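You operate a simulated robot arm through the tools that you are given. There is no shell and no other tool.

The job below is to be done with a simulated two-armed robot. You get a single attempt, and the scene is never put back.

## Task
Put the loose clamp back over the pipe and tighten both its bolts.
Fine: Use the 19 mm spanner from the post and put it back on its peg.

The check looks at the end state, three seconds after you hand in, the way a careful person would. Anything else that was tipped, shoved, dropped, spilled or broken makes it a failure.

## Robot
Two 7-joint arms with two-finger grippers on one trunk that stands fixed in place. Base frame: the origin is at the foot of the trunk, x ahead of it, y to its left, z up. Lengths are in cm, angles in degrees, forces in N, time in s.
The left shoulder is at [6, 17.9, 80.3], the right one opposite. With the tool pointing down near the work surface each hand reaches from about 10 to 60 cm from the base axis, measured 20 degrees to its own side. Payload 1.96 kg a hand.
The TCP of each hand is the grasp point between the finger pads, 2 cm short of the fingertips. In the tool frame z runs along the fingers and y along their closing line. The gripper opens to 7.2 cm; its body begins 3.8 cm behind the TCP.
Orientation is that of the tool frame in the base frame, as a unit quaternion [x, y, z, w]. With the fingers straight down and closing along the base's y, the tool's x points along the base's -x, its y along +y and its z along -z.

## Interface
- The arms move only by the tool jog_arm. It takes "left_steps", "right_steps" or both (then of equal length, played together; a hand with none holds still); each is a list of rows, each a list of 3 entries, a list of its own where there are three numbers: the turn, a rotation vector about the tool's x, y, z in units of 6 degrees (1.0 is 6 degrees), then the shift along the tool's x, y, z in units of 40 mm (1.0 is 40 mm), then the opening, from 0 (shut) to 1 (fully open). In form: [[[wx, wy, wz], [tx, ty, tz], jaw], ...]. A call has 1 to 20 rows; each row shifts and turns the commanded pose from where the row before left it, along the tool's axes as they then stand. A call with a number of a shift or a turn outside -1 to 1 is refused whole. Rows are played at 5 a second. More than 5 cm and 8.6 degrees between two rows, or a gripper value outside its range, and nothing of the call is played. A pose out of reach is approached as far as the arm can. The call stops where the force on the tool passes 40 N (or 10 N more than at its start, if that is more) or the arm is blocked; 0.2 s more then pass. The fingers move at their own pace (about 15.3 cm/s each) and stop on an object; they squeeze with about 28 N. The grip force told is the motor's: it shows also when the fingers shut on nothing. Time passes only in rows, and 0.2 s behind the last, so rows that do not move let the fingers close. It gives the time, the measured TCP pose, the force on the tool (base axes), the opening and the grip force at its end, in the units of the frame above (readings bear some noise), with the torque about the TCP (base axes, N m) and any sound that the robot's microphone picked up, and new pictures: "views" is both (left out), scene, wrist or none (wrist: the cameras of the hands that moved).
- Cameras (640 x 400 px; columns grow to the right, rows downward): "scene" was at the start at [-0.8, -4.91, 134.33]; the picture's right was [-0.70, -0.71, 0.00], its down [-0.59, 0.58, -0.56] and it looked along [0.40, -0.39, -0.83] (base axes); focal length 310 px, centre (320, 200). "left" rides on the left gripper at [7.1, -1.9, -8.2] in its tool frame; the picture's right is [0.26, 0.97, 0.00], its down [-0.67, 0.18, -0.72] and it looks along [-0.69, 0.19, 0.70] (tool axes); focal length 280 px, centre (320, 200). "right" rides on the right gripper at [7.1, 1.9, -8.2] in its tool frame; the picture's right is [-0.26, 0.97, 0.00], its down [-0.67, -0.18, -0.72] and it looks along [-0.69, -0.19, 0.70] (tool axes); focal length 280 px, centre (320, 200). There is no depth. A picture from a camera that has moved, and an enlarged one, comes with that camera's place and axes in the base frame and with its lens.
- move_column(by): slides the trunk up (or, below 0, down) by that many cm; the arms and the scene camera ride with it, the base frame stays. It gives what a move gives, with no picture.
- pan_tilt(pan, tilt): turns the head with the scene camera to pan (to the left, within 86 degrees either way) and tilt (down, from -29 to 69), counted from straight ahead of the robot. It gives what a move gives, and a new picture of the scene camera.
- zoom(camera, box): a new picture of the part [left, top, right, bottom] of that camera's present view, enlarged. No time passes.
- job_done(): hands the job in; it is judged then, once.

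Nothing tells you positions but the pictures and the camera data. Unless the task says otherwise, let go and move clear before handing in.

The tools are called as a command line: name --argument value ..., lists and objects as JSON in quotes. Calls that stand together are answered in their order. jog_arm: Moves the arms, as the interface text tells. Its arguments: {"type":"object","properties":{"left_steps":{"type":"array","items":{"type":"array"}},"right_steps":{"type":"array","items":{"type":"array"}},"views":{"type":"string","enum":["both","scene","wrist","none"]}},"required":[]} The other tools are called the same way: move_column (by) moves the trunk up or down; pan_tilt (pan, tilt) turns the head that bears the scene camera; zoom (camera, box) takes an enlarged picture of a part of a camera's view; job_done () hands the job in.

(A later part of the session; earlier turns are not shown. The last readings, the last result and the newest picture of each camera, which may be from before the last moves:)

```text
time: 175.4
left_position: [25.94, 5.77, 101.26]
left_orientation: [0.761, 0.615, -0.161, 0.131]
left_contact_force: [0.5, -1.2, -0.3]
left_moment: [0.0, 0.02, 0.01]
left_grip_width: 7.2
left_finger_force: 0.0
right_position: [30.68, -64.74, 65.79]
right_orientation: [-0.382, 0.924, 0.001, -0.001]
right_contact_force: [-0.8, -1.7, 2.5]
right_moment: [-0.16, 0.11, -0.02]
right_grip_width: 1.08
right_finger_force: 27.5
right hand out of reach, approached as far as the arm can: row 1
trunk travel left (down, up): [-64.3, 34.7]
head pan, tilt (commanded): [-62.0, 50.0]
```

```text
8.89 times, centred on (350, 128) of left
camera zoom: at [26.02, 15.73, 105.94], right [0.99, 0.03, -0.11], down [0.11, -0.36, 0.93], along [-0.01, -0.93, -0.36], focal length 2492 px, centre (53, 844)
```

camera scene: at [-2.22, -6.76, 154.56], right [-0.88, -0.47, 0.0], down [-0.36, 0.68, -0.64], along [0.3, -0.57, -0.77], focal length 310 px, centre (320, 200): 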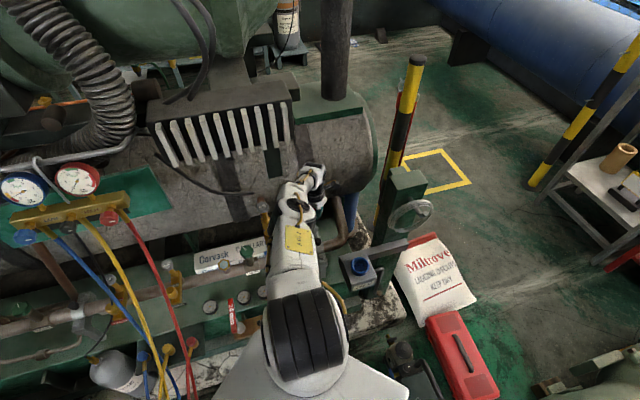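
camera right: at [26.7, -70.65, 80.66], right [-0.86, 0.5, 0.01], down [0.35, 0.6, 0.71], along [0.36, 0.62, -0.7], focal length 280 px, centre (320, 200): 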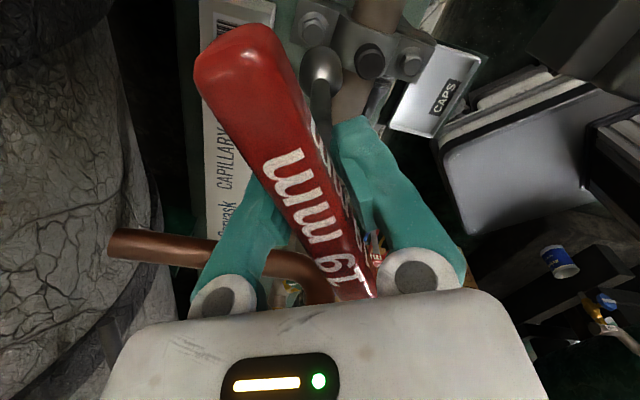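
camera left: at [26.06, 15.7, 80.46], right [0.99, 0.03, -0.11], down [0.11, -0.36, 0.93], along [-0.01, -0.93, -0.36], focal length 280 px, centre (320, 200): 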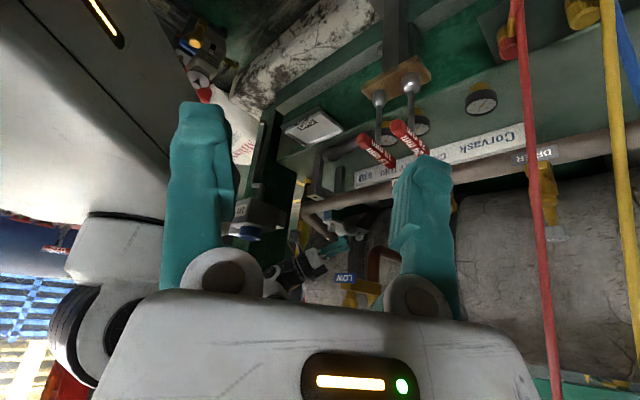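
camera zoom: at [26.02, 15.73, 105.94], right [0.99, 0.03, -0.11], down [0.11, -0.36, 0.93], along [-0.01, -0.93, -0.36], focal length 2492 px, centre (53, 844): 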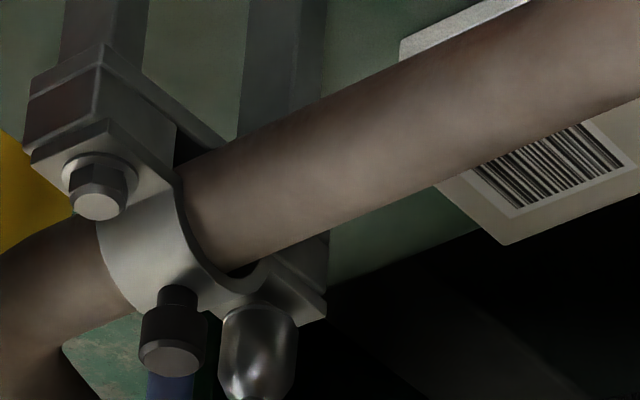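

move_column --by -0.5

jog_arm --right_steps '[[[0, 0, 1], [0, 0, 0], 0.0], [[0, 0, 1], [0, 0, 0], 0.0], [[0, 0, 1], [0, 0, 0], 0.0], [[0, 0, 1], [0, 0, 0], 0.0]]' --views "none"

zoom --camera "left" --box '[320, 105, 380, 150]'

```text
time: 176.0
left_position: [25.86, 5.99, 100.84]
left_orientation: [0.761, 0.614, -0.162, 0.131]
left_contact_force: [0.5, 0.3, -0.9]
left_moment: [0.03, 0.01, 0.0]
left_grip_width: 7.19
left_finger_force: 0.1
right_position: [30.73, -64.56, 65.49]
right_orientation: [-0.383, 0.924, -0.002, -0.001]
right_contact_force: [1.5, -2.7, 27.9]
right_moment: [-0.1, -0.02, -0.06]
right_grip_width: 1.12
right_finger_force: 28.0
trunk travel left (down, up): [-63.8, 35.2]
head pan, tilt (commanded): [-62.0, 50.0]
```

```text
time: 177.0
left_position: [25.95, 6.07, 100.91]
left_orientation: [0.761, 0.615, -0.162, 0.131]
left_contact_force: [0.3, 0.1, 0.2]
left_moment: [-0.02, 0.0, 0.01]
left_grip_width: 7.19
left_finger_force: 0.1
right_position: [30.66, -64.58, 65.43]
right_orientation: [-0.183, 0.983, 0.0, -0.001]
right_contact_force: [5.5, -0.7, 22.1]
right_moment: [0.11, -0.48, 0.0]
right_grip_width: 1.08
right_finger_force: 27.7
trunk travel left (down, up): [-63.8, 35.2]
head pan, tilt (commanded): [-62.0, 50.0]
```

```text
8.89 times, centred on (350, 128) of left
camera zoom: at [25.95, 15.96, 105.42], right [0.99, 0.03, -0.11], down [0.11, -0.35, 0.93], along [-0.01, -0.93, -0.36], focal length 2492 px, centre (53, 844)
```

zoom: 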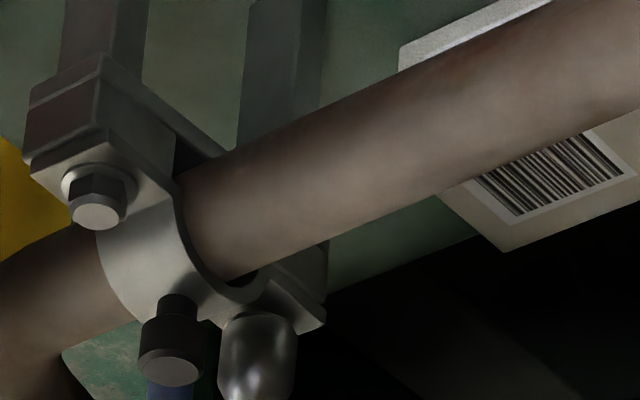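

jog_arm --right_steps '[[[0, 0, 1], [0, 0, -0.02], 0.0], [[0, 0, 1], [0, 0, 0], 0.0], [[0, 0, 1], [0, 0, 0], 0.0], [[0, 0, 1], [0, 0, 0], 0.0], [[0, 0, 1], [0, 0, 0], 0.0], [[0, 0, 1], [0, 0, 0], 0.0]]' --views "none"

jog_arm --right_steps '[[[0, 0, 1], [0, 0, 0], 0.0], [[0, 0, 1], [0, 0, 0], 0.0], [[0, 0, 1], [0, 0, 0], 0.0], [[0, 0, 1], [0, 0, 0], 0.0], [[0, 0, 1], [0, 0, 0], 0.0]]' --views "none"

zoom --camera "left" --box '[320, 105, 380, 150]'

```text
time: 178.4
left_position: [25.91, 5.81, 100.84]
left_orientation: [0.761, 0.614, -0.162, 0.131]
left_contact_force: [0.6, 0.5, 0.0]
left_moment: [-0.02, -0.01, -0.01]
left_grip_width: 7.21
left_finger_force: 0.0
right_position: [30.71, -64.63, 65.3]
right_orientation: [0.131, 0.991, 0.001, -0.002]
right_contact_force: [5.1, -2.0, 2.5]
right_moment: [-0.14, -0.58, 0.06]
right_grip_width: 1.06
right_finger_force: 27.6
trunk travel left (down, up): [-63.8, 35.2]
head pan, tilt (commanded): [-62.0, 50.0]
```

```text
time: 179.6
left_position: [25.91, 5.68, 100.81]
left_orientation: [0.761, 0.614, -0.163, 0.13]
left_contact_force: [-0.2, 0.7, 0.2]
left_moment: [0.0, -0.03, -0.02]
left_grip_width: 7.2
left_finger_force: 0.1
right_position: [30.67, -64.81, 65.26]
right_orientation: [0.383, 0.924, 0.0, -0.003]
right_contact_force: [2.4, -4.0, -2.5]
right_moment: [-0.36, -0.36, 0.03]
right_grip_width: 1.08
right_finger_force: 27.9
trunk travel left (down, up): [-63.8, 35.2]
head pan, tilt (commanded): [-62.0, 50.0]
```

```text
8.89 times, centred on (350, 128) of left
camera zoom: at [26.07, 15.64, 105.43], right [0.99, 0.03, -0.11], down [0.11, -0.36, 0.93], along [-0.01, -0.93, -0.36], focal length 2492 px, centre (53, 844)
```

zoom: 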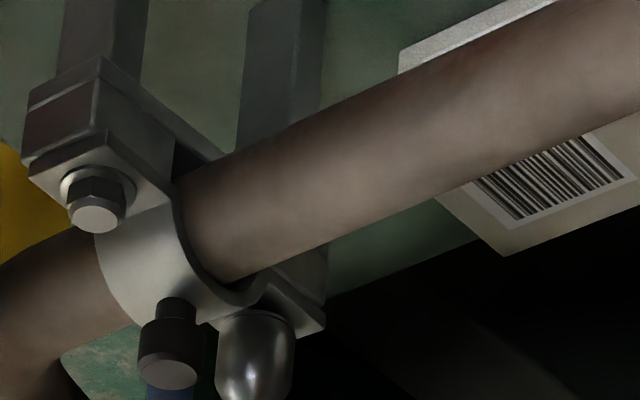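

Bolt B is turning and descending. Continuing to the end of this stroke.

jog_arm --right_steps '[[[0, 0, 1], [0, 0, 0.005], 0.0], [[0, 0, 1], [0, 0, 0.005], 0.0], [[0, 0, 1], [0, 0, 0.005], 0.0], [[0, 0, 1], [0, 0, 0.005], 0.0], [[0, 0, 1], [0, 0, 0.005], 0.0], [[0, 0, 1], [0, 0, 0.005], 0.0], [[0, 0, 1], [0, 0, 0.005], 0.0]]' --views "none"

zoom --camera "left" --box '[320, 105, 380, 150]'

```text
time: 181.2
left_position: [26.02, 5.73, 100.79]
left_orientation: [0.761, 0.615, -0.162, 0.129]
left_contact_force: [-0.1, 0.0, -0.5]
left_moment: [0.01, 0.0, 0.05]
left_grip_width: 7.18
left_finger_force: 0.1
right_position: [30.8, -64.19, 65.42]
right_orientation: [0.567, 0.824, -0.001, -0.002]
right_contact_force: [1.9, -5.1, -2.9]
right_moment: [-0.62, -0.23, 0.02]
right_grip_width: 1.07
right_finger_force: 28.4
right hand out of reach, approached as far as the arm can: row 4, 5, 6, 7
trunk travel left (down, up): [-63.8, 35.2]
head pan, tilt (commanded): [-62.0, 50.0]
```

```text
8.89 times, centred on (350, 128) of left
camera zoom: at [26.05, 15.64, 105.44], right [0.99, 0.03, -0.11], down [0.11, -0.36, 0.93], along [-0.01, -0.93, -0.36], focal length 2492 px, centre (53, 844)
```

zoom: 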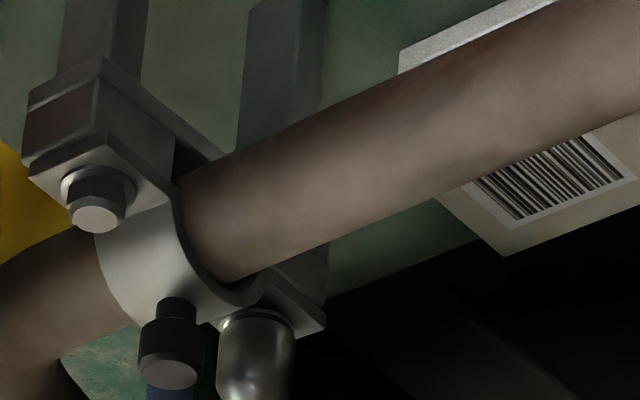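

jog_arm --right_steps '[[[0, 0, -1], [-0.05, -0.05, 0], 0.0], [[0, 0, -0.8], [-0.05, -0.05, 0], 0.0], [[0, 0, 0], [0, 0, 0], 0.0]]' --views "none"

```text
time: 182.0
left_position: [25.89, 5.83, 100.72]
left_orientation: [0.761, 0.614, -0.161, 0.131]
left_contact_force: [0.1, -0.1, -0.1]
left_moment: [0.03, 0.02, -0.01]
left_grip_width: 7.22
left_finger_force: 0.2
right_position: [30.5, -64.6, 65.26]
right_orientation: [0.486, 0.874, 0.0, -0.002]
right_contact_force: [-4.1, 6.4, -5.0]
right_moment: [0.73, 0.44, -0.03]
right_grip_width: 1.08
right_finger_force: 28.2
trunk travel left (down, up): [-63.8, 35.2]
head pan, tilt (commanded): [-62.0, 50.0]
```

jog_arm --right_steps '[[[0, 0, 0], [0.024, 0, 0], 0.0], [[0, 0, 0], [0, 0, -0.05], 0.0], [[0, 0, 0], [0, 0, -0.05], 0.0]]' --views "none"

jog_arm --right_steps '[[[0, 0, 0], [0, 0, -0.1], 0.0], [[0, 0, 0], [0, 0, -0.1], 0.0]]' --views "none"

```text
time: 182.8
left_position: [25.95, 5.87, 100.77]
left_orientation: [0.761, 0.614, -0.162, 0.13]
left_contact_force: [-1.0, 0.2, -0.3]
left_moment: [-0.01, -0.02, 0.0]
left_grip_width: 7.21
left_finger_force: 0.1
right_position: [30.66, -64.74, 65.8]
right_orientation: [0.487, 0.874, 0.0, 0.0]
right_contact_force: [-1.3, -0.1, -0.6]
right_moment: [0.05, 0.14, 0.03]
right_grip_width: 1.08
right_finger_force: 28.2
trunk travel left (down, up): [-63.8, 35.2]
head pan, tilt (commanded): [-62.0, 50.0]
```

```text
time: 183.4
left_position: [25.87, 5.76, 100.86]
left_orientation: [0.761, 0.615, -0.162, 0.13]
left_contact_force: [-0.4, -0.3, -0.1]
left_moment: [0.01, 0.01, 0.01]
left_grip_width: 7.19
left_finger_force: 0.0
right_position: [30.63, -64.55, 66.57]
right_orientation: [0.485, 0.874, 0.001, -0.001]
right_contact_force: [0.1, 0.1, -1.6]
right_moment: [-0.01, -0.02, 0.0]
right_grip_width: 1.1
right_finger_force: 28.4
trunk travel left (down, up): [-63.8, 35.2]
head pan, tilt (commanded): [-62.0, 50.0]
```

jog_arm --right_steps '[[[0, 0, 0], [0, 0, -0.4], 0.0], [[0, 0, 0], [0, 0, -0.6], 0.0]]' --views "scene"

zoom --camera "scene" --box '[220, 140, 380, 300]'

```text
time: 184.0
left_position: [25.79, 5.82, 100.81]
left_orientation: [0.761, 0.614, -0.161, 0.131]
left_contact_force: [0.1, 0.4, -0.8]
left_moment: [0.03, 0.01, 0.03]
left_grip_width: 7.2
left_finger_force: 0.1
right_position: [30.58, -64.61, 70.54]
right_orientation: [0.486, 0.874, -0.001, -0.002]
right_contact_force: [-0.1, 0.7, -2.2]
right_moment: [-0.01, 0.0, 0.01]
right_grip_width: 1.07
right_finger_force: 28.0
trunk travel left (down, up): [-63.8, 35.2]
head pan, tilt (commanded): [-62.0, 50.0]
camera scene: at [-2.24, -6.7, 154.06], right [-0.88, -0.47, 0.0], down [-0.36, 0.68, -0.64], along [0.3, -0.57, -0.77], focal length 310 px, centre (320, 200)
```

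scene: 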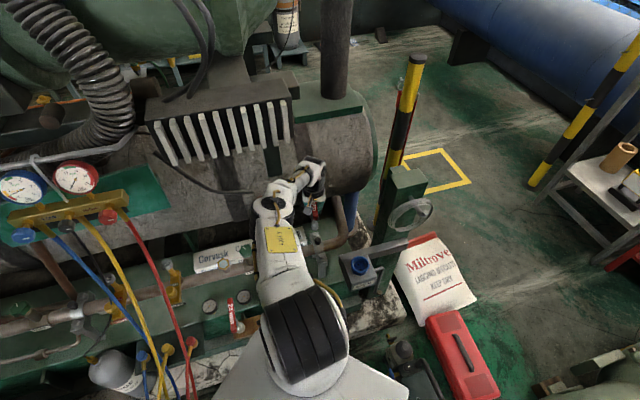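

```text
2.50 times, centred on (300, 220) of scene
camera zoom: at [-2.24, -6.7, 154.06], right [-0.88, -0.47, 0.0], down [-0.36, 0.68, -0.64], along [0.3, -0.57, -0.77], focal length 776 px, centre (370, 150)
```

zoom: 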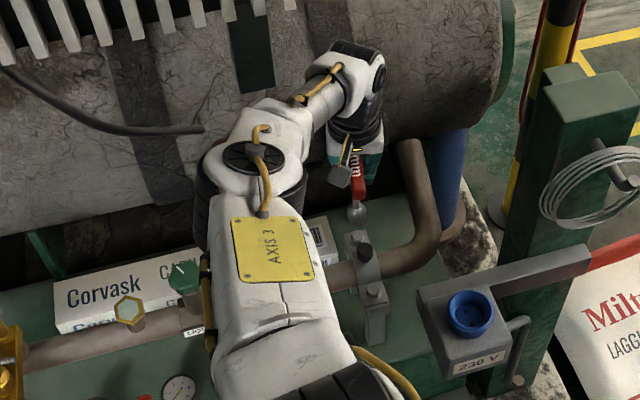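

move_column --by -3

jog_arm --right_steps '[[[0, 0, -1], [0, 0, 0], 0.0], [[0, 0, -1], [0, 0, 0], 0.0], [[0, 0, -1], [0, 0, 0], 0.0], [[0, 0, -1], [0, 0, 0], 0.0], [[0, 0, -1], [0, 0, 0], 0.0], [[0, 0, -1], [0, 0, 0], 0.0], [[0, 0, -1], [0, 0, 0], 0.0], [[0, 0, -1], [0, 0, 0], 0.0], [[0, 0, -1], [0, 0, 0], 0.0], [[0, 0, -1], [0, 0, 0], 0.0], [[0, 0, -1], [0, 0, 0], 0.0], [[0, 0, -1], [0, 0, 0], 0.0], [[0, 0, -1], [0, 0, 0], 0.0], [[0, 0, -1], [0, 0, 0], 0.0], [[0, 0, -1], [0, 0, 0], 0.0]]' --views "none"

jog_arm --right_steps '[[[0, 0, -1], [0, 0, 0], 0.0], [[0, 0, -1], [0, 0, 0], 0.0], [[0, 0, -1], [0, 0, 0], 0.0], [[0, 0, -1], [0, 0, 0], 0.0], [[0, 0, -1], [0, 0, 0], 0.0], [[0, 0, -1], [0, 0, 0], 0.0], [[0, 0, -1], [0, 0, 0], 0.0], [[0, 0, -1], [0, 0, 0], 0.0], [[0, 0, -1], [0, 0, 0], 0.0], [[0, 0, -1], [0, 0, 0], 0.0], [[0, 0, -1], [0, 0, 0], 0.0], [[0, 0, -1], [0, 0, 0], 0.0], [[0, 0, -1], [0, 0, 0], 0.0], [[0, 0, -1], [0, 0, 0], 0.0], [[0, 0, -1], [0, 0, 0], 0.0]]' --views "both"

zoom --camera "left" --box '[320, 105, 380, 150]'

zoom --camera "scene" --box '[290, 190, 350, 250]'

```text
time: 184.7
left_position: [25.96, 5.73, 97.79]
left_orientation: [0.761, 0.614, -0.162, 0.131]
left_contact_force: [-0.4, 0.2, 0.1]
left_moment: [0.02, -0.01, 0.02]
left_grip_width: 7.17
left_finger_force: 0.1
right_position: [30.6, -64.61, 67.55]
right_orientation: [0.486, 0.874, -0.001, -0.002]
right_contact_force: [1.0, 0.1, -2.0]
right_moment: [0.01, -0.02, -0.04]
right_grip_width: 1.09
right_finger_force: 28.0
trunk travel left (down, up): [-60.8, 38.2]
head pan, tilt (commanded): [-62.0, 50.0]
```

```text
time: 187.9
left_position: [25.94, 5.74, 97.77]
left_orientation: [0.761, 0.614, -0.162, 0.131]
left_contact_force: [-0.3, 0.5, -0.3]
left_moment: [0.0, -0.01, -0.01]
left_grip_width: 7.22
left_finger_force: 0.0
right_position: [30.54, -64.55, 67.57]
right_orientation: [-0.275, 0.961, 0.002, -0.001]
right_contact_force: [-0.3, 0.3, -2.2]
right_moment: [-0.03, -0.02, -0.04]
right_grip_width: 1.07
right_finger_force: 28.2
trunk travel left (down, up): [-60.8, 38.2]
head pan, tilt (commanded): [-62.0, 50.0]
```

```text
time: 191.1
left_position: [25.95, 5.75, 97.87]
left_orientation: [0.761, 0.614, -0.162, 0.13]
left_contact_force: [-0.5, -0.1, 0.4]
left_moment: [0.0, 0.0, -0.01]
left_grip_width: 7.22
left_finger_force: 0.1
right_position: [30.57, -64.62, 67.52]
right_orientation: [0.874, -0.486, -0.002, 0.0]
right_contact_force: [0.6, 0.1, -1.7]
right_moment: [-0.01, 0.06, -0.02]
right_grip_width: 1.08
right_finger_force: 28.3
trunk travel left (down, up): [-60.8, 38.2]
head pan, tilt (commanded): [-62.0, 50.0]
camera scene: at [-2.23, -6.75, 151.06], right [-0.88, -0.47, 0.0], down [-0.36, 0.68, -0.64], along [0.3, -0.57, -0.77], focal length 310 px, centre (320, 200)
camera right: at [32.63, -71.52, 75.66], right [-0.96, -0.29, 0.0], down [-0.2, 0.67, 0.72], along [-0.21, 0.69, -0.7], focal length 280 px, centre (320, 200)
```

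scene: 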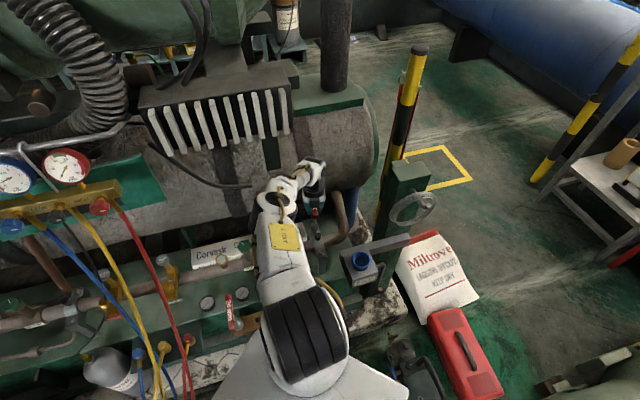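
right: 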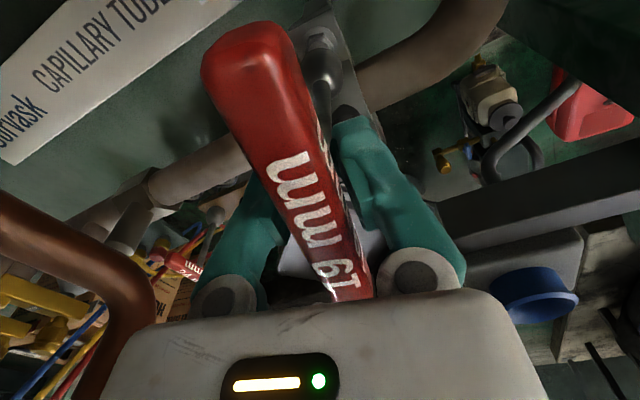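

```text
8.89 times, centred on (350, 128) of left
camera zoom: at [26.04, 15.69, 102.44], right [0.99, 0.03, -0.11], down [0.11, -0.36, 0.93], along [-0.01, -0.93, -0.36], focal length 2492 px, centre (53, 844)
```

zoom: 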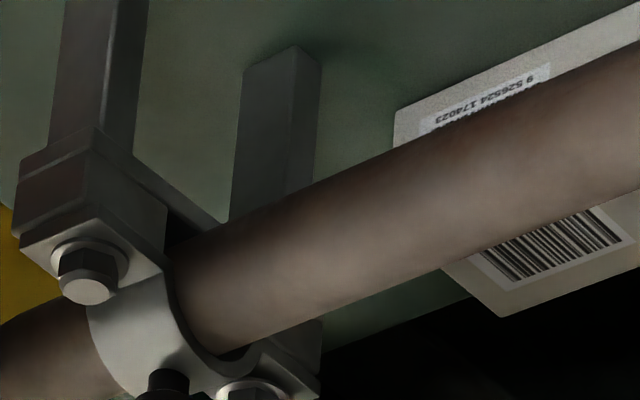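

```text
6.67 times, centred on (320, 220) of scene
camera zoom: at [-2.23, -6.75, 151.06], right [-0.88, -0.47, 0.0], down [-0.36, 0.68, -0.64], along [0.3, -0.57, -0.77], focal length 2068 px, centre (320, 67)
```

zoom: 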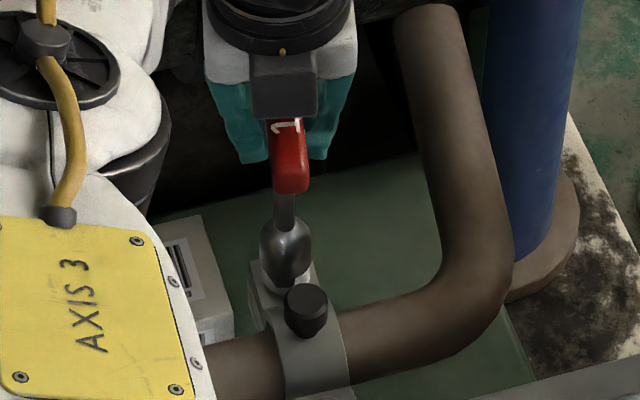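

zoom --camera "left" --box '[325, 120, 375, 158]'

zoom --camera "right" --box '[240, 0, 440, 140]'

```text
10.53 times, centred on (350, 139) of left
camera zoom: at [26.04, 15.69, 102.44], right [0.99, 0.03, -0.11], down [0.11, -0.36, 0.93], along [-0.01, -0.93, -0.36], focal length 2952 px, centre (4, 842)
```

zoom: 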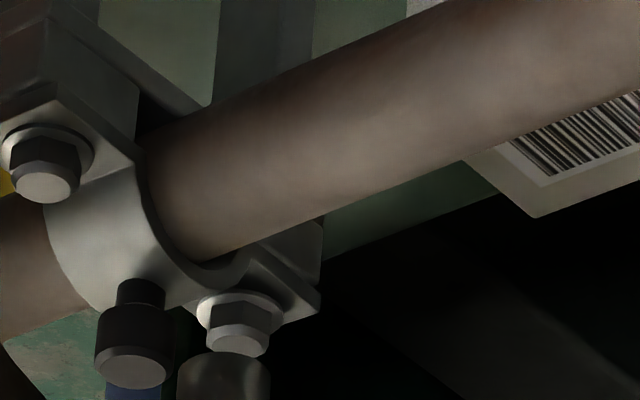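

```text
2.86 times, centred on (340, 70) of right
camera zoom: at [32.63, -71.52, 75.66], right [-0.96, -0.29, 0.0], down [-0.2, 0.67, 0.72], along [-0.21, 0.69, -0.7], focal length 801 px, centre (263, 571)
```

zoom: 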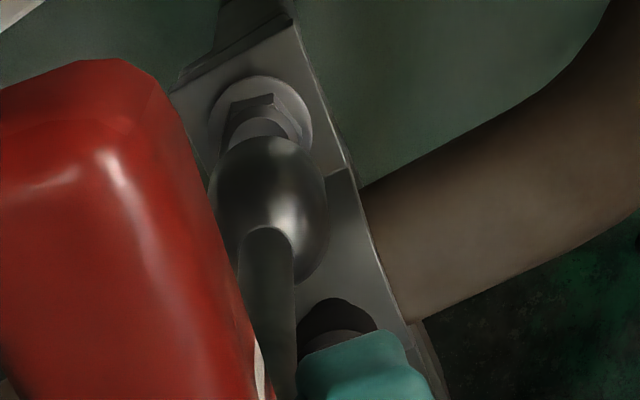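

jog_arm --right_steps '[[[0, 0, 0], [0.004, -0.09, 0], 0.0], [[0, 0, 0], [0, 0, 0.15], 0.0], [[0, 0, 0], [0, 0, 0.1], 0.0], [[0, 0, 0], [0, 0, 0], 0.0]]' --views "none"

zoom --camera "left" --box '[325, 120, 375, 158]'

```text
time: 192.1
left_position: [25.81, 5.86, 97.83]
left_orientation: [0.761, 0.614, -0.162, 0.13]
left_contact_force: [0.6, -0.4, 0.6]
left_moment: [0.05, 0.0, 0.0]
left_grip_width: 7.22
left_finger_force: 0.1
right_position: [30.99, -64.33, 66.89]
right_orientation: [0.874, -0.486, 0.0, 0.002]
right_contact_force: [1.7, -1.1, 17.5]
right_moment: [0.07, 0.06, 0.01]
right_grip_width: 1.06
right_finger_force: 28.4
trunk travel left (down, up): [-60.8, 38.2]
head pan, tilt (commanded): [-62.0, 50.0]
```

```text
10.53 times, centred on (350, 139) of left
camera zoom: at [25.96, 15.89, 102.45], right [0.99, 0.03, -0.11], down [0.11, -0.36, 0.93], along [-0.01, -0.93, -0.36], focal length 2952 px, centre (4, 842)
```

zoom: 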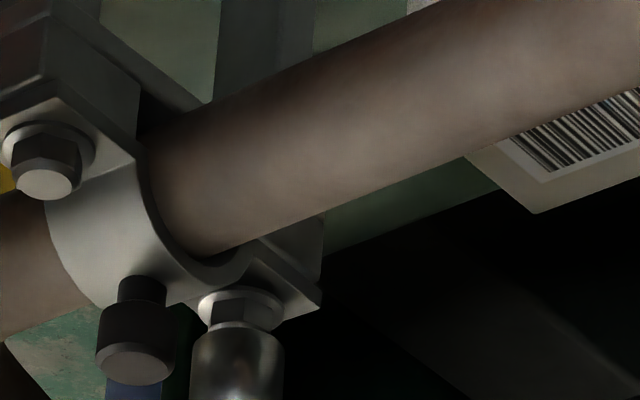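

The contact and left view show I over-corrected; shifting back to where bolt B engaged before.

jog_arm --right_steps '[[[0, 0, 0], [0, 0, -0.1], 0.0], [[0, 0, 0], [0.056, 0.123, 0], 0.0], [[0, 0, 0], [0, 0, 0.1], 0.0], [[0, 0, 0], [0, 0, 0.06], 0.0], [[0, 0, 0], [0, 0, 0], 0.0]]' --views "none"

zoom --camera "left" --box '[325, 120, 375, 158]'

```text
time: 193.3
left_position: [25.9, 6.02, 97.89]
left_orientation: [0.761, 0.614, -0.163, 0.132]
left_contact_force: [-0.6, -0.1, -0.6]
left_moment: [-0.01, 0.01, -0.01]
left_grip_width: 7.2
left_finger_force: 0.0
right_position: [30.48, -64.78, 66.65]
right_orientation: [0.874, -0.486, 0.0, 0.002]
right_contact_force: [4.3, -2.3, 27.6]
right_moment: [-0.1, -0.08, 0.02]
right_grip_width: 1.12
right_finger_force: 27.7
trunk travel left (down, up): [-60.8, 38.2]
head pan, tilt (commanded): [-62.0, 50.0]
```

```text
10.53 times, centred on (350, 139) of left
camera zoom: at [25.94, 15.98, 102.44], right [0.99, 0.03, -0.11], down [0.11, -0.35, 0.93], along [-0.01, -0.93, -0.36], focal length 2952 px, centre (4, 842)
```

zoom: 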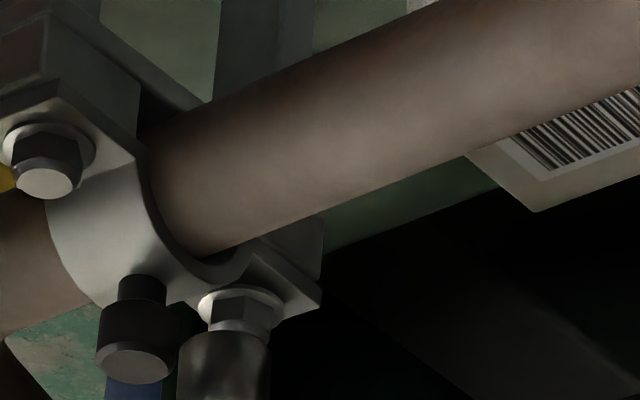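

jog_arm --right_steps '[[[0, 0, 0], [0, 0, -0.12], 0.0], [[0, 0, 0], [0, 0, 0], 0.0]]' --views "none"

zoom --camera "left" --box '[335, 135, 365, 158]'

zoom --camera "scene" --box '[305, 215, 340, 250]'

zoom --camera "right" --box '[270, 0, 390, 90]'

```text
time: 193.9
left_position: [25.95, 5.77, 97.79]
left_orientation: [0.761, 0.615, -0.162, 0.13]
left_contact_force: [-0.3, -0.6, 0.9]
left_moment: [0.03, 0.02, 0.01]
left_grip_width: 7.21
left_finger_force: 0.0
right_position: [30.53, -64.75, 66.63]
right_orientation: [0.874, -0.487, -0.004, -0.001]
right_contact_force: [-0.3, 0.1, -2.4]
right_moment: [0.0, 0.01, 0.0]
right_grip_width: 1.08
right_finger_force: 28.0
trunk travel left (down, up): [-60.8, 38.2]
head pan, tilt (commanded): [-62.0, 50.0]
```

```text
16.00 times, centred on (350, 146) of left
camera zoom: at [26.04, 15.69, 102.4], right [0.99, 0.03, -0.11], down [0.11, -0.36, 0.93], along [-0.01, -0.93, -0.36], focal length 4486 px, centre (-160, 1056)
```

zoom: 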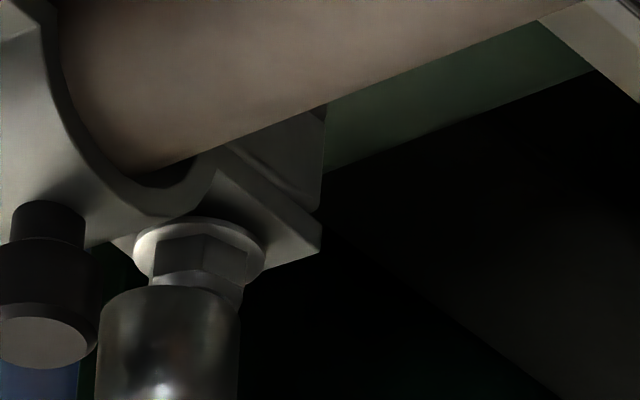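

```text
11.43 times, centred on (322, 232) of scene
camera zoom: at [-2.24, -6.75, 151.02], right [-0.88, -0.47, 0.0], down [-0.36, 0.68, -0.64], along [0.3, -0.57, -0.77], focal length 3545 px, centre (291, -171)
```

zoom: 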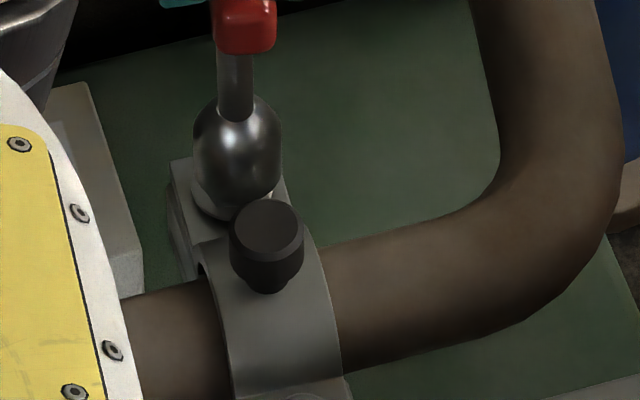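

```text
4.44 times, centred on (330, 45) of right
camera zoom: at [32.54, -71.75, 74.77], right [-0.96, -0.29, 0.0], down [-0.2, 0.67, 0.72], along [-0.21, 0.69, -0.7], focal length 1246 px, centre (276, 889)
```

zoom: 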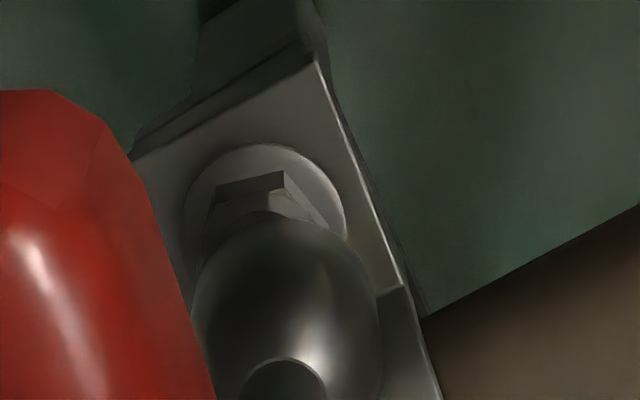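

Left, scene and right views agree on moving (+0.4, -0.45). Applying and lowering.

jog_arm --right_steps '[[[0, 0, 0], [0.151, -0.03, 0], 0.0], [[0, 0, 0], [0, 0, 0.08], 0.0], [[0, 0, 0], [0, 0, 0.06], 0.0], [[0, 0, 0], [0, 0, 0], 0.0]]' --views "none"

zoom --camera "left" --box '[335, 135, 365, 158]'

```text
time: 194.9
left_position: [25.82, 5.71, 97.89]
left_orientation: [0.762, 0.614, -0.161, 0.131]
left_contact_force: [0.4, -0.4, 1.2]
left_moment: [-0.01, 0.01, 0.02]
left_grip_width: 7.21
left_finger_force: 0.1
right_position: [31.08, -65.22, 66.19]
right_orientation: [0.874, -0.487, -0.001, 0.0]
right_contact_force: [-0.1, 0.9, -1.7]
right_moment: [0.04, 0.0, 0.01]
right_grip_width: 1.1
right_finger_force: 28.1
trunk travel left (down, up): [-60.8, 38.2]
head pan, tilt (commanded): [-62.0, 50.0]
```

```text
16.00 times, centred on (350, 146) of left
camera zoom: at [26.04, 15.7, 102.43], right [0.99, 0.03, -0.11], down [0.11, -0.36, 0.93], along [-0.01, -0.93, -0.36], focal length 4486 px, centre (-160, 1056)
```

zoom: 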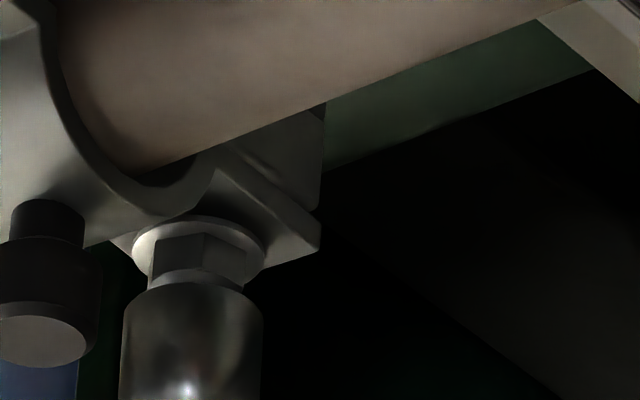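

Centred now. Lowering to engage.

jog_arm --right_steps '[[[0, 0, 0], [0, 0, 0.06], 0.0], [[0, 0, 0], [0, 0, 0.06], 0.0], [[0, 0, 0], [0, 0, 0], 0.0]]' --views "none"

zoom --camera "left" --box '[335, 135, 365, 158]'

```text
time: 195.7
left_position: [25.89, 5.79, 97.81]
left_orientation: [0.761, 0.614, -0.162, 0.13]
left_contact_force: [0.8, -0.2, 1.2]
left_moment: [-0.01, 0.01, -0.01]
left_grip_width: 7.2
left_finger_force: 0.1
right_position: [31.09, -65.35, 65.75]
right_orientation: [0.874, -0.485, -0.002, 0.0]
right_contact_force: [-0.4, -0.2, -2.0]
right_moment: [-0.01, 0.0, -0.03]
right_grip_width: 1.06
right_finger_force: 27.8
trunk travel left (down, up): [-60.8, 38.2]
head pan, tilt (commanded): [-62.0, 50.0]
```

```text
16.00 times, centred on (350, 146) of left
camera zoom: at [26.04, 15.69, 102.44], right [0.99, 0.03, -0.11], down [0.11, -0.36, 0.93], along [-0.01, -0.93, -0.36], focal length 4486 px, centre (-160, 1056)
```

zoom: 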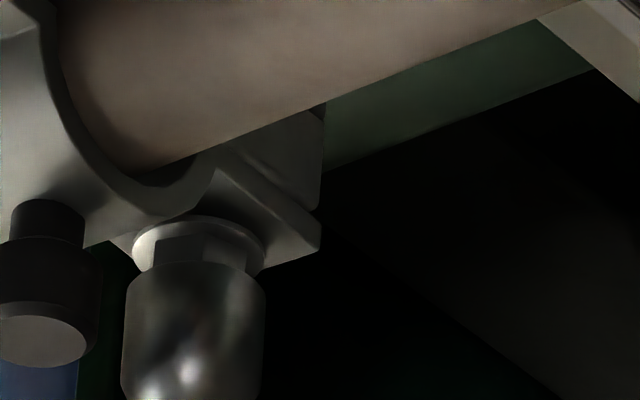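

jog_arm --right_steps '[[[0, 0, 0], [0, 0, 0.06], 0.0], [[0, 0, 0], [0, 0, 0.06], 0.0], [[0, 0, 0], [0, 0, 0.06], 0.0], [[0, 0, 0], [0, 0, 0], 0.0]]' --views "none"

zoom --camera "left" --box '[335, 135, 365, 158]'

```text
time: 196.7
left_position: [25.96, 5.86, 97.96]
left_orientation: [0.76, 0.615, -0.162, 0.131]
left_contact_force: [-0.4, 0.2, -0.2]
left_moment: [0.01, 0.03, -0.02]
left_grip_width: 7.2
left_finger_force: 0.0
right_position: [30.96, -65.23, 65.04]
right_orientation: [0.874, -0.485, -0.002, 0.0]
right_contact_force: [-2.8, 3.8, -2.0]
right_moment: [0.47, 0.35, -0.02]
right_grip_width: 1.08
right_finger_force: 28.2
trunk travel left (down, up): [-60.8, 38.2]
head pan, tilt (commanded): [-62.0, 50.0]
```

```text
16.00 times, centred on (350, 146) of left
camera zoom: at [26.02, 15.73, 102.43], right [0.99, 0.03, -0.11], down [0.11, -0.36, 0.93], along [-0.01, -0.93, -0.36], focal length 4486 px, centre (-160, 1056)
```

zoom: 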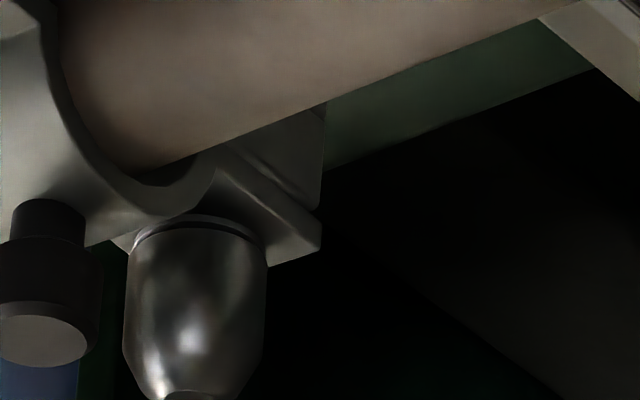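

Fully on. The socket sits ~0.35 cm off the hand axis, so I'll add a small compensating sidestep per turn. Turning clockwise.

jog_arm --right_steps '[[[0, 0, 0], [-0.015, 0, 0.02], 0.0], [[0, 0, 1], [0, 0.009, 0.004], 0.0], [[0, 0, 1], [0, 0.009, 0.004], 0.0], [[0, 0, 1], [0, 0.009, 0.004], 0.0], [[0, 0, 1], [0, 0.009, 0.004], 0.0], [[0, 0, 1], [0, 0.009, 0.004], 0.0], [[0, 0, 1], [0, 0.009, 0.004], 0.0], [[0, 0, 1], [0, 0.009, 0.004], 0.0], [[0, 0, 1], [0, 0.009, 0.004], 0.0]]' --views "none"

jog_arm --right_steps '[[[0, 0, 1], [0, 0.009, 0.004], 0.0], [[0, 0, 1], [0, 0.009, 0.004], 0.0], [[0, 0, 1], [0, 0.009, 0.004], 0.0], [[0, 0, 1], [0, 0.009, 0.004], 0.0], [[0, 0, 1], [0, 0.009, 0.004], 0.0], [[0, 0, 1], [0, 0.009, 0.004], 0.0], [[0, 0, 1], [0, 0.009, 0.004], 0.0]]' --views "none"

zoom --camera "left" --box '[325, 120, 375, 158]'

```text
time: 198.7
left_position: [25.9, 5.86, 97.92]
left_orientation: [0.761, 0.615, -0.162, 0.13]
left_contact_force: [-0.1, 0.5, -0.5]
left_moment: [-0.03, 0.03, 0.0]
left_grip_width: 7.21
left_finger_force: 0.1
right_position: [30.7, -65.16, 64.96]
right_orientation: [-0.6, 0.8, 0.0, -0.001]
right_contact_force: [-0.3, -1.6, 6.2]
right_moment: [-0.22, 0.06, 0.0]
right_grip_width: 1.1
right_finger_force: 28.1
trunk travel left (down, up): [-60.8, 38.2]
head pan, tilt (commanded): [-62.0, 50.0]
```

```text
time: 200.3
left_position: [25.91, 5.78, 97.9]
left_orientation: [0.761, 0.614, -0.163, 0.131]
left_contact_force: [-0.1, -0.6, 0.0]
left_moment: [0.01, 0.0, -0.03]
left_grip_width: 7.22
left_finger_force: 0.1
right_position: [30.45, -65.15, 64.76]
right_orientation: [-0.274, 0.962, 0.001, -0.001]
right_contact_force: [-1.9, 0.0, 6.3]
right_moment: [-0.19, 0.33, 0.01]
right_grip_width: 1.09
right_finger_force: 28.0
trunk travel left (down, up): [-60.8, 38.2]
head pan, tilt (commanded): [-62.0, 50.0]
```

```text
10.53 times, centred on (350, 139) of left
camera zoom: at [25.98, 15.77, 102.44], right [0.99, 0.03, -0.11], down [0.11, -0.36, 0.93], along [-0.01, -0.93, -0.36], focal length 2952 px, centre (4, 842)
```

zoom: 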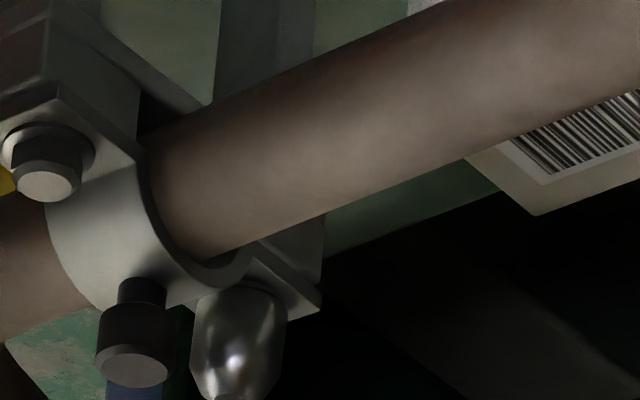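

Side loads are now negligible. Continuing.

jog_arm --right_steps '[[[0, 0, 1], [0, 0.009, 0.004], 0.0], [[0, 0, 1], [0, 0.009, 0.004], 0.0], [[0, 0, 1], [0, 0.009, 0.004], 0.0], [[0, 0, 1], [0, 0.009, 0.004], 0.0], [[0, 0, 1], [0, 0.009, 0.004], 0.0], [[0, 0, 1], [0, 0.009, 0.004], 0.0], [[0, 0, 1], [0, 0.009, 0.004], 0.0]]' --views "none"

jog_arm --right_steps '[[[0, 0, 1], [0, 0.009, 0.004], 0.0], [[0, 0, 1], [0, 0.009, 0.004], 0.0], [[0, 0, 1], [0, 0.009, 0.004], 0.0], [[0, 0, 1], [0, 0.009, 0.004], 0.0]]' --views "none"

zoom --camera "left" --box '[325, 120, 375, 158]'

```text
time: 201.9
left_position: [25.84, 5.98, 97.84]
left_orientation: [0.761, 0.615, -0.162, 0.131]
left_contact_force: [0.4, 0.4, -0.2]
left_moment: [0.01, 0.01, -0.01]
left_grip_width: 7.2
left_finger_force: 0.0
right_position: [30.41, -64.83, 64.58]
right_orientation: [0.09, 0.996, 0.0, 0.0]
right_contact_force: [3.0, -0.9, 8.0]
right_moment: [-0.09, -0.13, 0.15]
right_grip_width: 1.11
right_finger_force: 27.6
trunk travel left (down, up): [-60.8, 38.2]
head pan, tilt (commanded): [-62.0, 50.0]
```

```text
time: 202.9
left_position: [25.88, 5.82, 97.82]
left_orientation: [0.762, 0.614, -0.161, 0.13]
left_contact_force: [0.4, 1.2, 0.4]
left_moment: [0.0, 0.02, -0.01]
left_grip_width: 7.2
left_finger_force: 0.0
right_position: [30.33, -64.65, 64.44]
right_orientation: [0.294, 0.956, -0.001, -0.002]
right_contact_force: [1.7, -2.5, 7.5]
right_moment: [-0.02, 0.12, 1.28]
right_grip_width: 1.85
right_finger_force: 27.9
trunk travel left (down, up): [-60.8, 38.2]
head pan, tilt (commanded): [-62.0, 50.0]
```

```text
10.53 times, centred on (350, 139) of left
camera zoom: at [26.0, 15.78, 102.43], right [0.99, 0.03, -0.11], down [0.11, -0.36, 0.93], along [-0.01, -0.93, -0.36], focal length 2952 px, centre (4, 842)
```

zoom: 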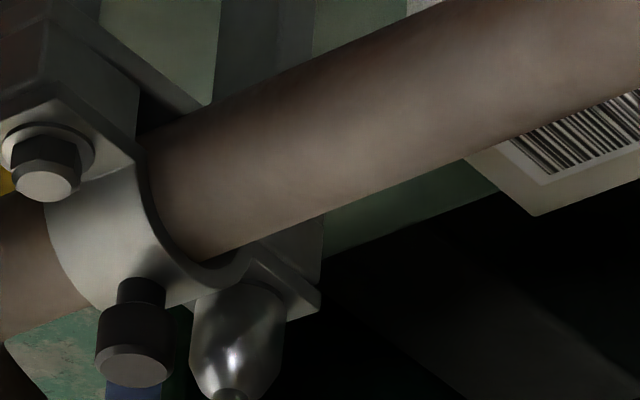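

Bolt B has come up tight as well (1.28 N·m). Holding that torque a moment longer to be sure it is fully home.

jog_arm --right_steps '[[[0, 0, 0.5], [0, 0.004, 0], 0.0], [[0, 0, 0.5], [0, 0.004, 0], 0.0], [[0, 0, 0], [0, 0, 0], 0.0], [[0, 0, 0], [0, 0, 0], 0.0], [[0, 0, 0], [0, 0, 0], 0.0]]' --views "none"

```text
time: 204.1
left_position: [25.86, 5.81, 97.9]
left_orientation: [0.761, 0.614, -0.162, 0.13]
left_contact_force: [0.2, -0.7, -0.8]
left_moment: [-0.01, 0.02, 0.02]
left_grip_width: 7.18
left_finger_force: 0.1
right_position: [30.39, -64.63, 64.49]
right_orientation: [0.343, 0.939, 0.0, -0.001]
right_contact_force: [1.7, -2.2, 4.6]
right_moment: [-0.01, 0.11, 1.12]
right_grip_width: 2.06
right_finger_force: 27.8
trunk travel left (down, up): [-60.8, 38.2]
head pan, tilt (commanded): [-62.0, 50.0]
```

Bolt B is at its stop. Now unloading the torque before lifting off.

jog_arm --right_steps '[[[0, 0, -1], [0, -0.009, 0], 0.0], [[0, 0, -1], [0, -0.009, 0], 0.0], [[0, 0, -1], [0, -0.009, 0], 0.0], [[0, 0, -1], [0, -0.009, 0], 0.0]]' --views "none"

jog_arm --right_steps '[[[0, 0, -0.5], [0, -0.004, 0], 0.0], [[0, 0, 0], [0, 0, -0.03], 0.0]]' --views "none"

```text
time: 205.1
left_position: [25.96, 5.65, 97.74]
left_orientation: [0.761, 0.614, -0.162, 0.129]
left_contact_force: [0.0, 0.1, -0.5]
left_moment: [-0.01, -0.03, 0.0]
left_grip_width: 7.2
left_finger_force: 0.1
right_position: [30.44, -64.87, 64.34]
right_orientation: [0.139, 0.99, 0.002, -0.003]
right_contact_force: [1.1, 2.1, -9.2]
right_moment: [0.05, 0.03, 0.09]
right_grip_width: 1.06
right_finger_force: 28.0
trunk travel left (down, up): [-60.8, 38.2]
head pan, tilt (commanded): [-62.0, 50.0]
```

```text
time: 205.7
left_position: [26.0, 5.61, 97.82]
left_orientation: [0.761, 0.614, -0.161, 0.129]
left_contact_force: [0.4, -0.1, 0.8]
left_moment: [-0.03, 0.03, 0.0]
left_grip_width: 7.2
left_finger_force: 0.0
right_position: [30.33, -64.95, 64.33]
right_orientation: [0.115, 0.993, 0.002, -0.002]
right_contact_force: [2.0, 1.2, -15.6]
right_moment: [0.01, -0.08, 0.09]
right_grip_width: 1.06
right_finger_force: 28.5
trunk travel left (down, up): [-60.8, 38.2]
head pan, tilt (commanded): [-62.0, 50.0]
```

jog_arm --right_steps '[[[0, 0, -0.4], [0, -0.004, 0.03], 0.0], [[0, 0, -0.4], [0, -0.004, 0], 0.0], [[0, 0, 0], [0, 0, -0.04], 0.0], [[0, 0, 0], [0, 0, -0.04], 0.0]]' --views "none"

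```text
time: 206.7
left_position: [26.03, 5.51, 97.79]
left_orientation: [0.761, 0.615, -0.161, 0.13]
left_contact_force: [0.0, 0.3, 1.0]
left_moment: [0.0, -0.01, -0.01]
left_grip_width: 7.2
left_finger_force: 0.0
right_position: [30.4, -64.9, 64.46]
right_orientation: [0.073, 0.997, 0.002, -0.003]
right_contact_force: [0.9, 0.1, -21.0]
right_moment: [0.01, -0.01, 0.05]
right_grip_width: 1.09
right_finger_force: 27.4
trunk travel left (down, up): [-60.8, 38.2]
head pan, tilt (commanded): [-62.0, 50.0]
```

jog_arm --right_steps '[[[0.033, -0.06, 0], [0, 0, 0.07], 0.0], [[0, 0, -0.5], [0, -0.004, 0], 0.0], [[0, 0, 0], [0, 0, 0], 0.0]]' --views "none"

jog_arm --right_steps '[[[0, 0, 0], [0, 0, -0.04], 0.0], [[0, 0, 0], [0, 0, -0.04], 0.0]]' --views "none"

```text
time: 207.5
left_position: [25.89, 5.72, 97.8]
left_orientation: [0.761, 0.614, -0.163, 0.131]
left_contact_force: [0.1, 0.0, -0.4]
left_moment: [-0.02, 0.0, -0.01]
left_grip_width: 7.18
left_finger_force: 0.1
right_position: [30.34, -65.01, 64.56]
right_orientation: [0.047, 0.999, -0.003, 0.002]
right_contact_force: [-3.3, 0.0, -0.9]
right_moment: [0.0, 0.27, 0.03]
right_grip_width: 1.1
right_finger_force: 27.9
trunk travel left (down, up): [-60.8, 38.2]
head pan, tilt (commanded): [-62.0, 50.0]
```

```text
time: 208.1
left_position: [25.92, 5.69, 97.77]
left_orientation: [0.762, 0.614, -0.162, 0.13]
left_contact_force: [0.6, -0.6, 0.7]
left_moment: [0.02, 0.0, -0.02]
left_grip_width: 7.19
left_finger_force: 0.1
right_position: [30.36, -64.95, 64.79]
right_orientation: [0.046, 0.999, -0.003, 0.001]
right_contact_force: [-1.3, 0.3, -2.5]
right_moment: [0.03, 0.28, 0.0]
right_grip_width: 1.08
right_finger_force: 27.9
trunk travel left (down, up): [-60.8, 38.2]
head pan, tilt (commanded): [-62.0, 50.0]
```

Free again. Lifting off bolt B.

jog_arm --right_steps '[[[0, 0, 0], [0, 0, -0.06], 0.0], [[0, 0, 0], [0, 0, -0.1], 0.0], [[0, 0, 0], [0, 0, -0.15], 0.0]]' --views "none"

jog_arm --right_steps '[[[0, 0, 0], [0, 0, -0.4], 0.0], [[0, 0, 0], [0, 0, -0.6], 0.0], [[0, 0, 0], [0, 0, -0.5], 0.0]]' --views "both"

zoom --camera "left" --box '[310, 105, 380, 160]'

zoom --camera "scene" --box '[280, 190, 360, 270]'

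```text
time: 208.9
left_position: [25.79, 5.87, 97.79]
left_orientation: [0.761, 0.614, -0.161, 0.13]
left_contact_force: [-0.5, 0.1, -0.8]
left_moment: [0.02, -0.03, -0.05]
left_grip_width: 7.2
left_finger_force: 0.0
right_position: [30.39, -64.98, 66.07]
right_orientation: [0.047, 0.999, -0.001, 0.002]
right_contact_force: [0.3, 0.2, -1.3]
right_moment: [-0.01, -0.02, 0.02]
right_grip_width: 1.06
right_finger_force: 28.2
trunk travel left (down, up): [-60.8, 38.2]
head pan, tilt (commanded): [-62.0, 50.0]
```

```text
time: 209.7
left_position: [25.87, 5.74, 97.78]
left_orientation: [0.761, 0.614, -0.163, 0.13]
left_contact_force: [-0.1, 0.9, -0.4]
left_moment: [-0.01, -0.01, 0.0]
left_grip_width: 7.18
left_finger_force: 0.1
right_position: [30.37, -64.93, 72.06]
right_orientation: [0.046, 0.999, -0.002, 0.001]
right_contact_force: [-0.6, 0.3, -2.2]
right_moment: [-0.04, 0.0, -0.02]
right_grip_width: 1.09
right_finger_force: 27.7
trunk travel left (down, up): [-60.8, 38.2]
head pan, tilt (commanded): [-62.0, 50.0]
camera scene: at [-2.24, -6.72, 151.06], right [-0.88, -0.47, 0.0], down [-0.36, 0.68, -0.64], along [0.3, -0.57, -0.77], focal length 310 px, centre (320, 200)
camera right: at [23.33, -62.17, 80.25], right [0.35, 0.94, 0.0], down [0.65, -0.24, 0.72], along [0.67, -0.25, -0.7], focal length 280 px, centre (320, 200)
```

scene: 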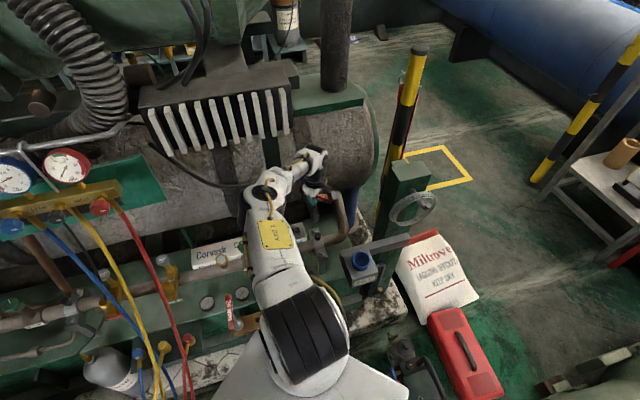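
right: 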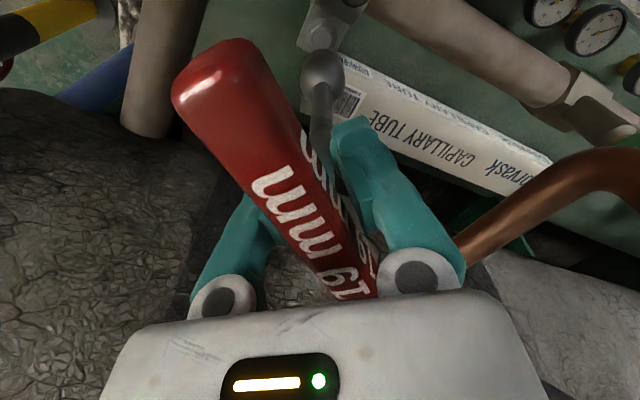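

```text
7.27 times, centred on (345, 132) of left
camera zoom: at [26.04, 15.71, 102.43], right [0.99, 0.03, -0.11], down [0.11, -0.36, 0.93], along [-0.01, -0.93, -0.36], focal length 2039 px, centre (138, 691)
```

zoom: 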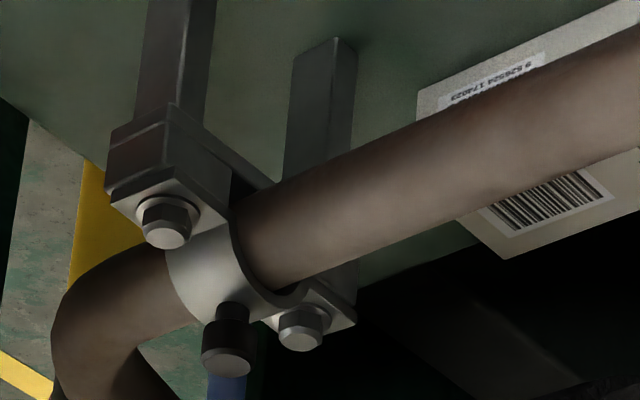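

```text
5.00 times, centred on (320, 230) of scene
camera zoom: at [-2.24, -6.72, 151.06], right [-0.88, -0.47, 0.0], down [-0.36, 0.68, -0.64], along [0.3, -0.57, -0.77], focal length 1551 px, centre (320, 50)
```

zoom: 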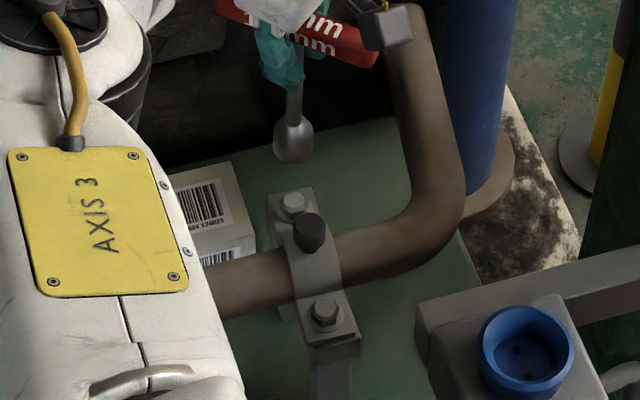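

Both bolts look home. Zooming to compare how the two heads sit.

zoom --camera "left" --box '[320, 115, 365, 155]'

zoom --camera "scene" --box '[305, 215, 345, 260]'

```text
10.00 times, centred on (342, 135) of left
camera zoom: at [26.04, 15.71, 102.43], right [0.99, 0.03, -0.11], down [0.11, -0.36, 0.93], along [-0.01, -0.93, -0.36], focal length 2804 px, centre (95, 850)
```

zoom: 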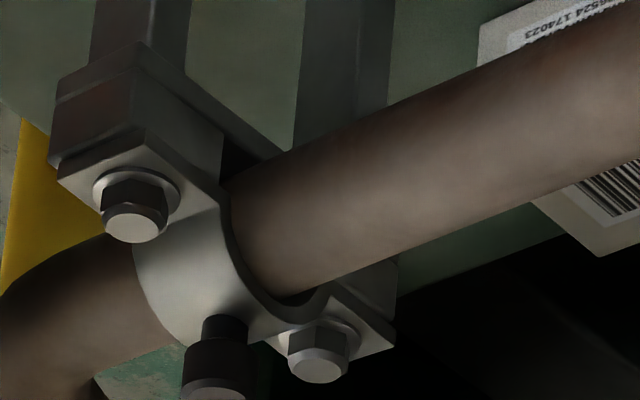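

```text
8.89 times, centred on (325, 238) of scene
camera zoom: at [-2.24, -6.72, 151.06], right [-0.88, -0.47, 0.0], down [-0.36, 0.68, -0.64], along [0.3, -0.57, -0.77], focal length 2757 px, centre (276, -133)
```

zoom: 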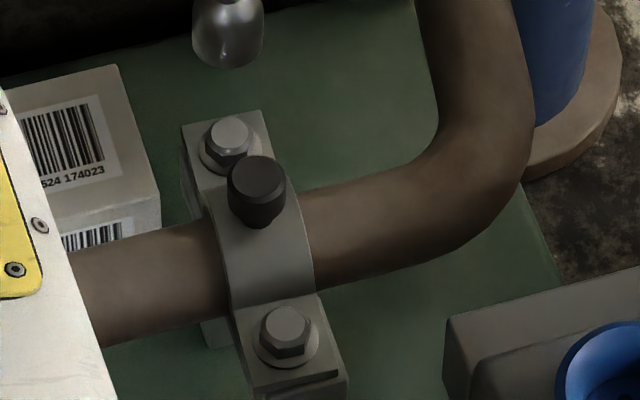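

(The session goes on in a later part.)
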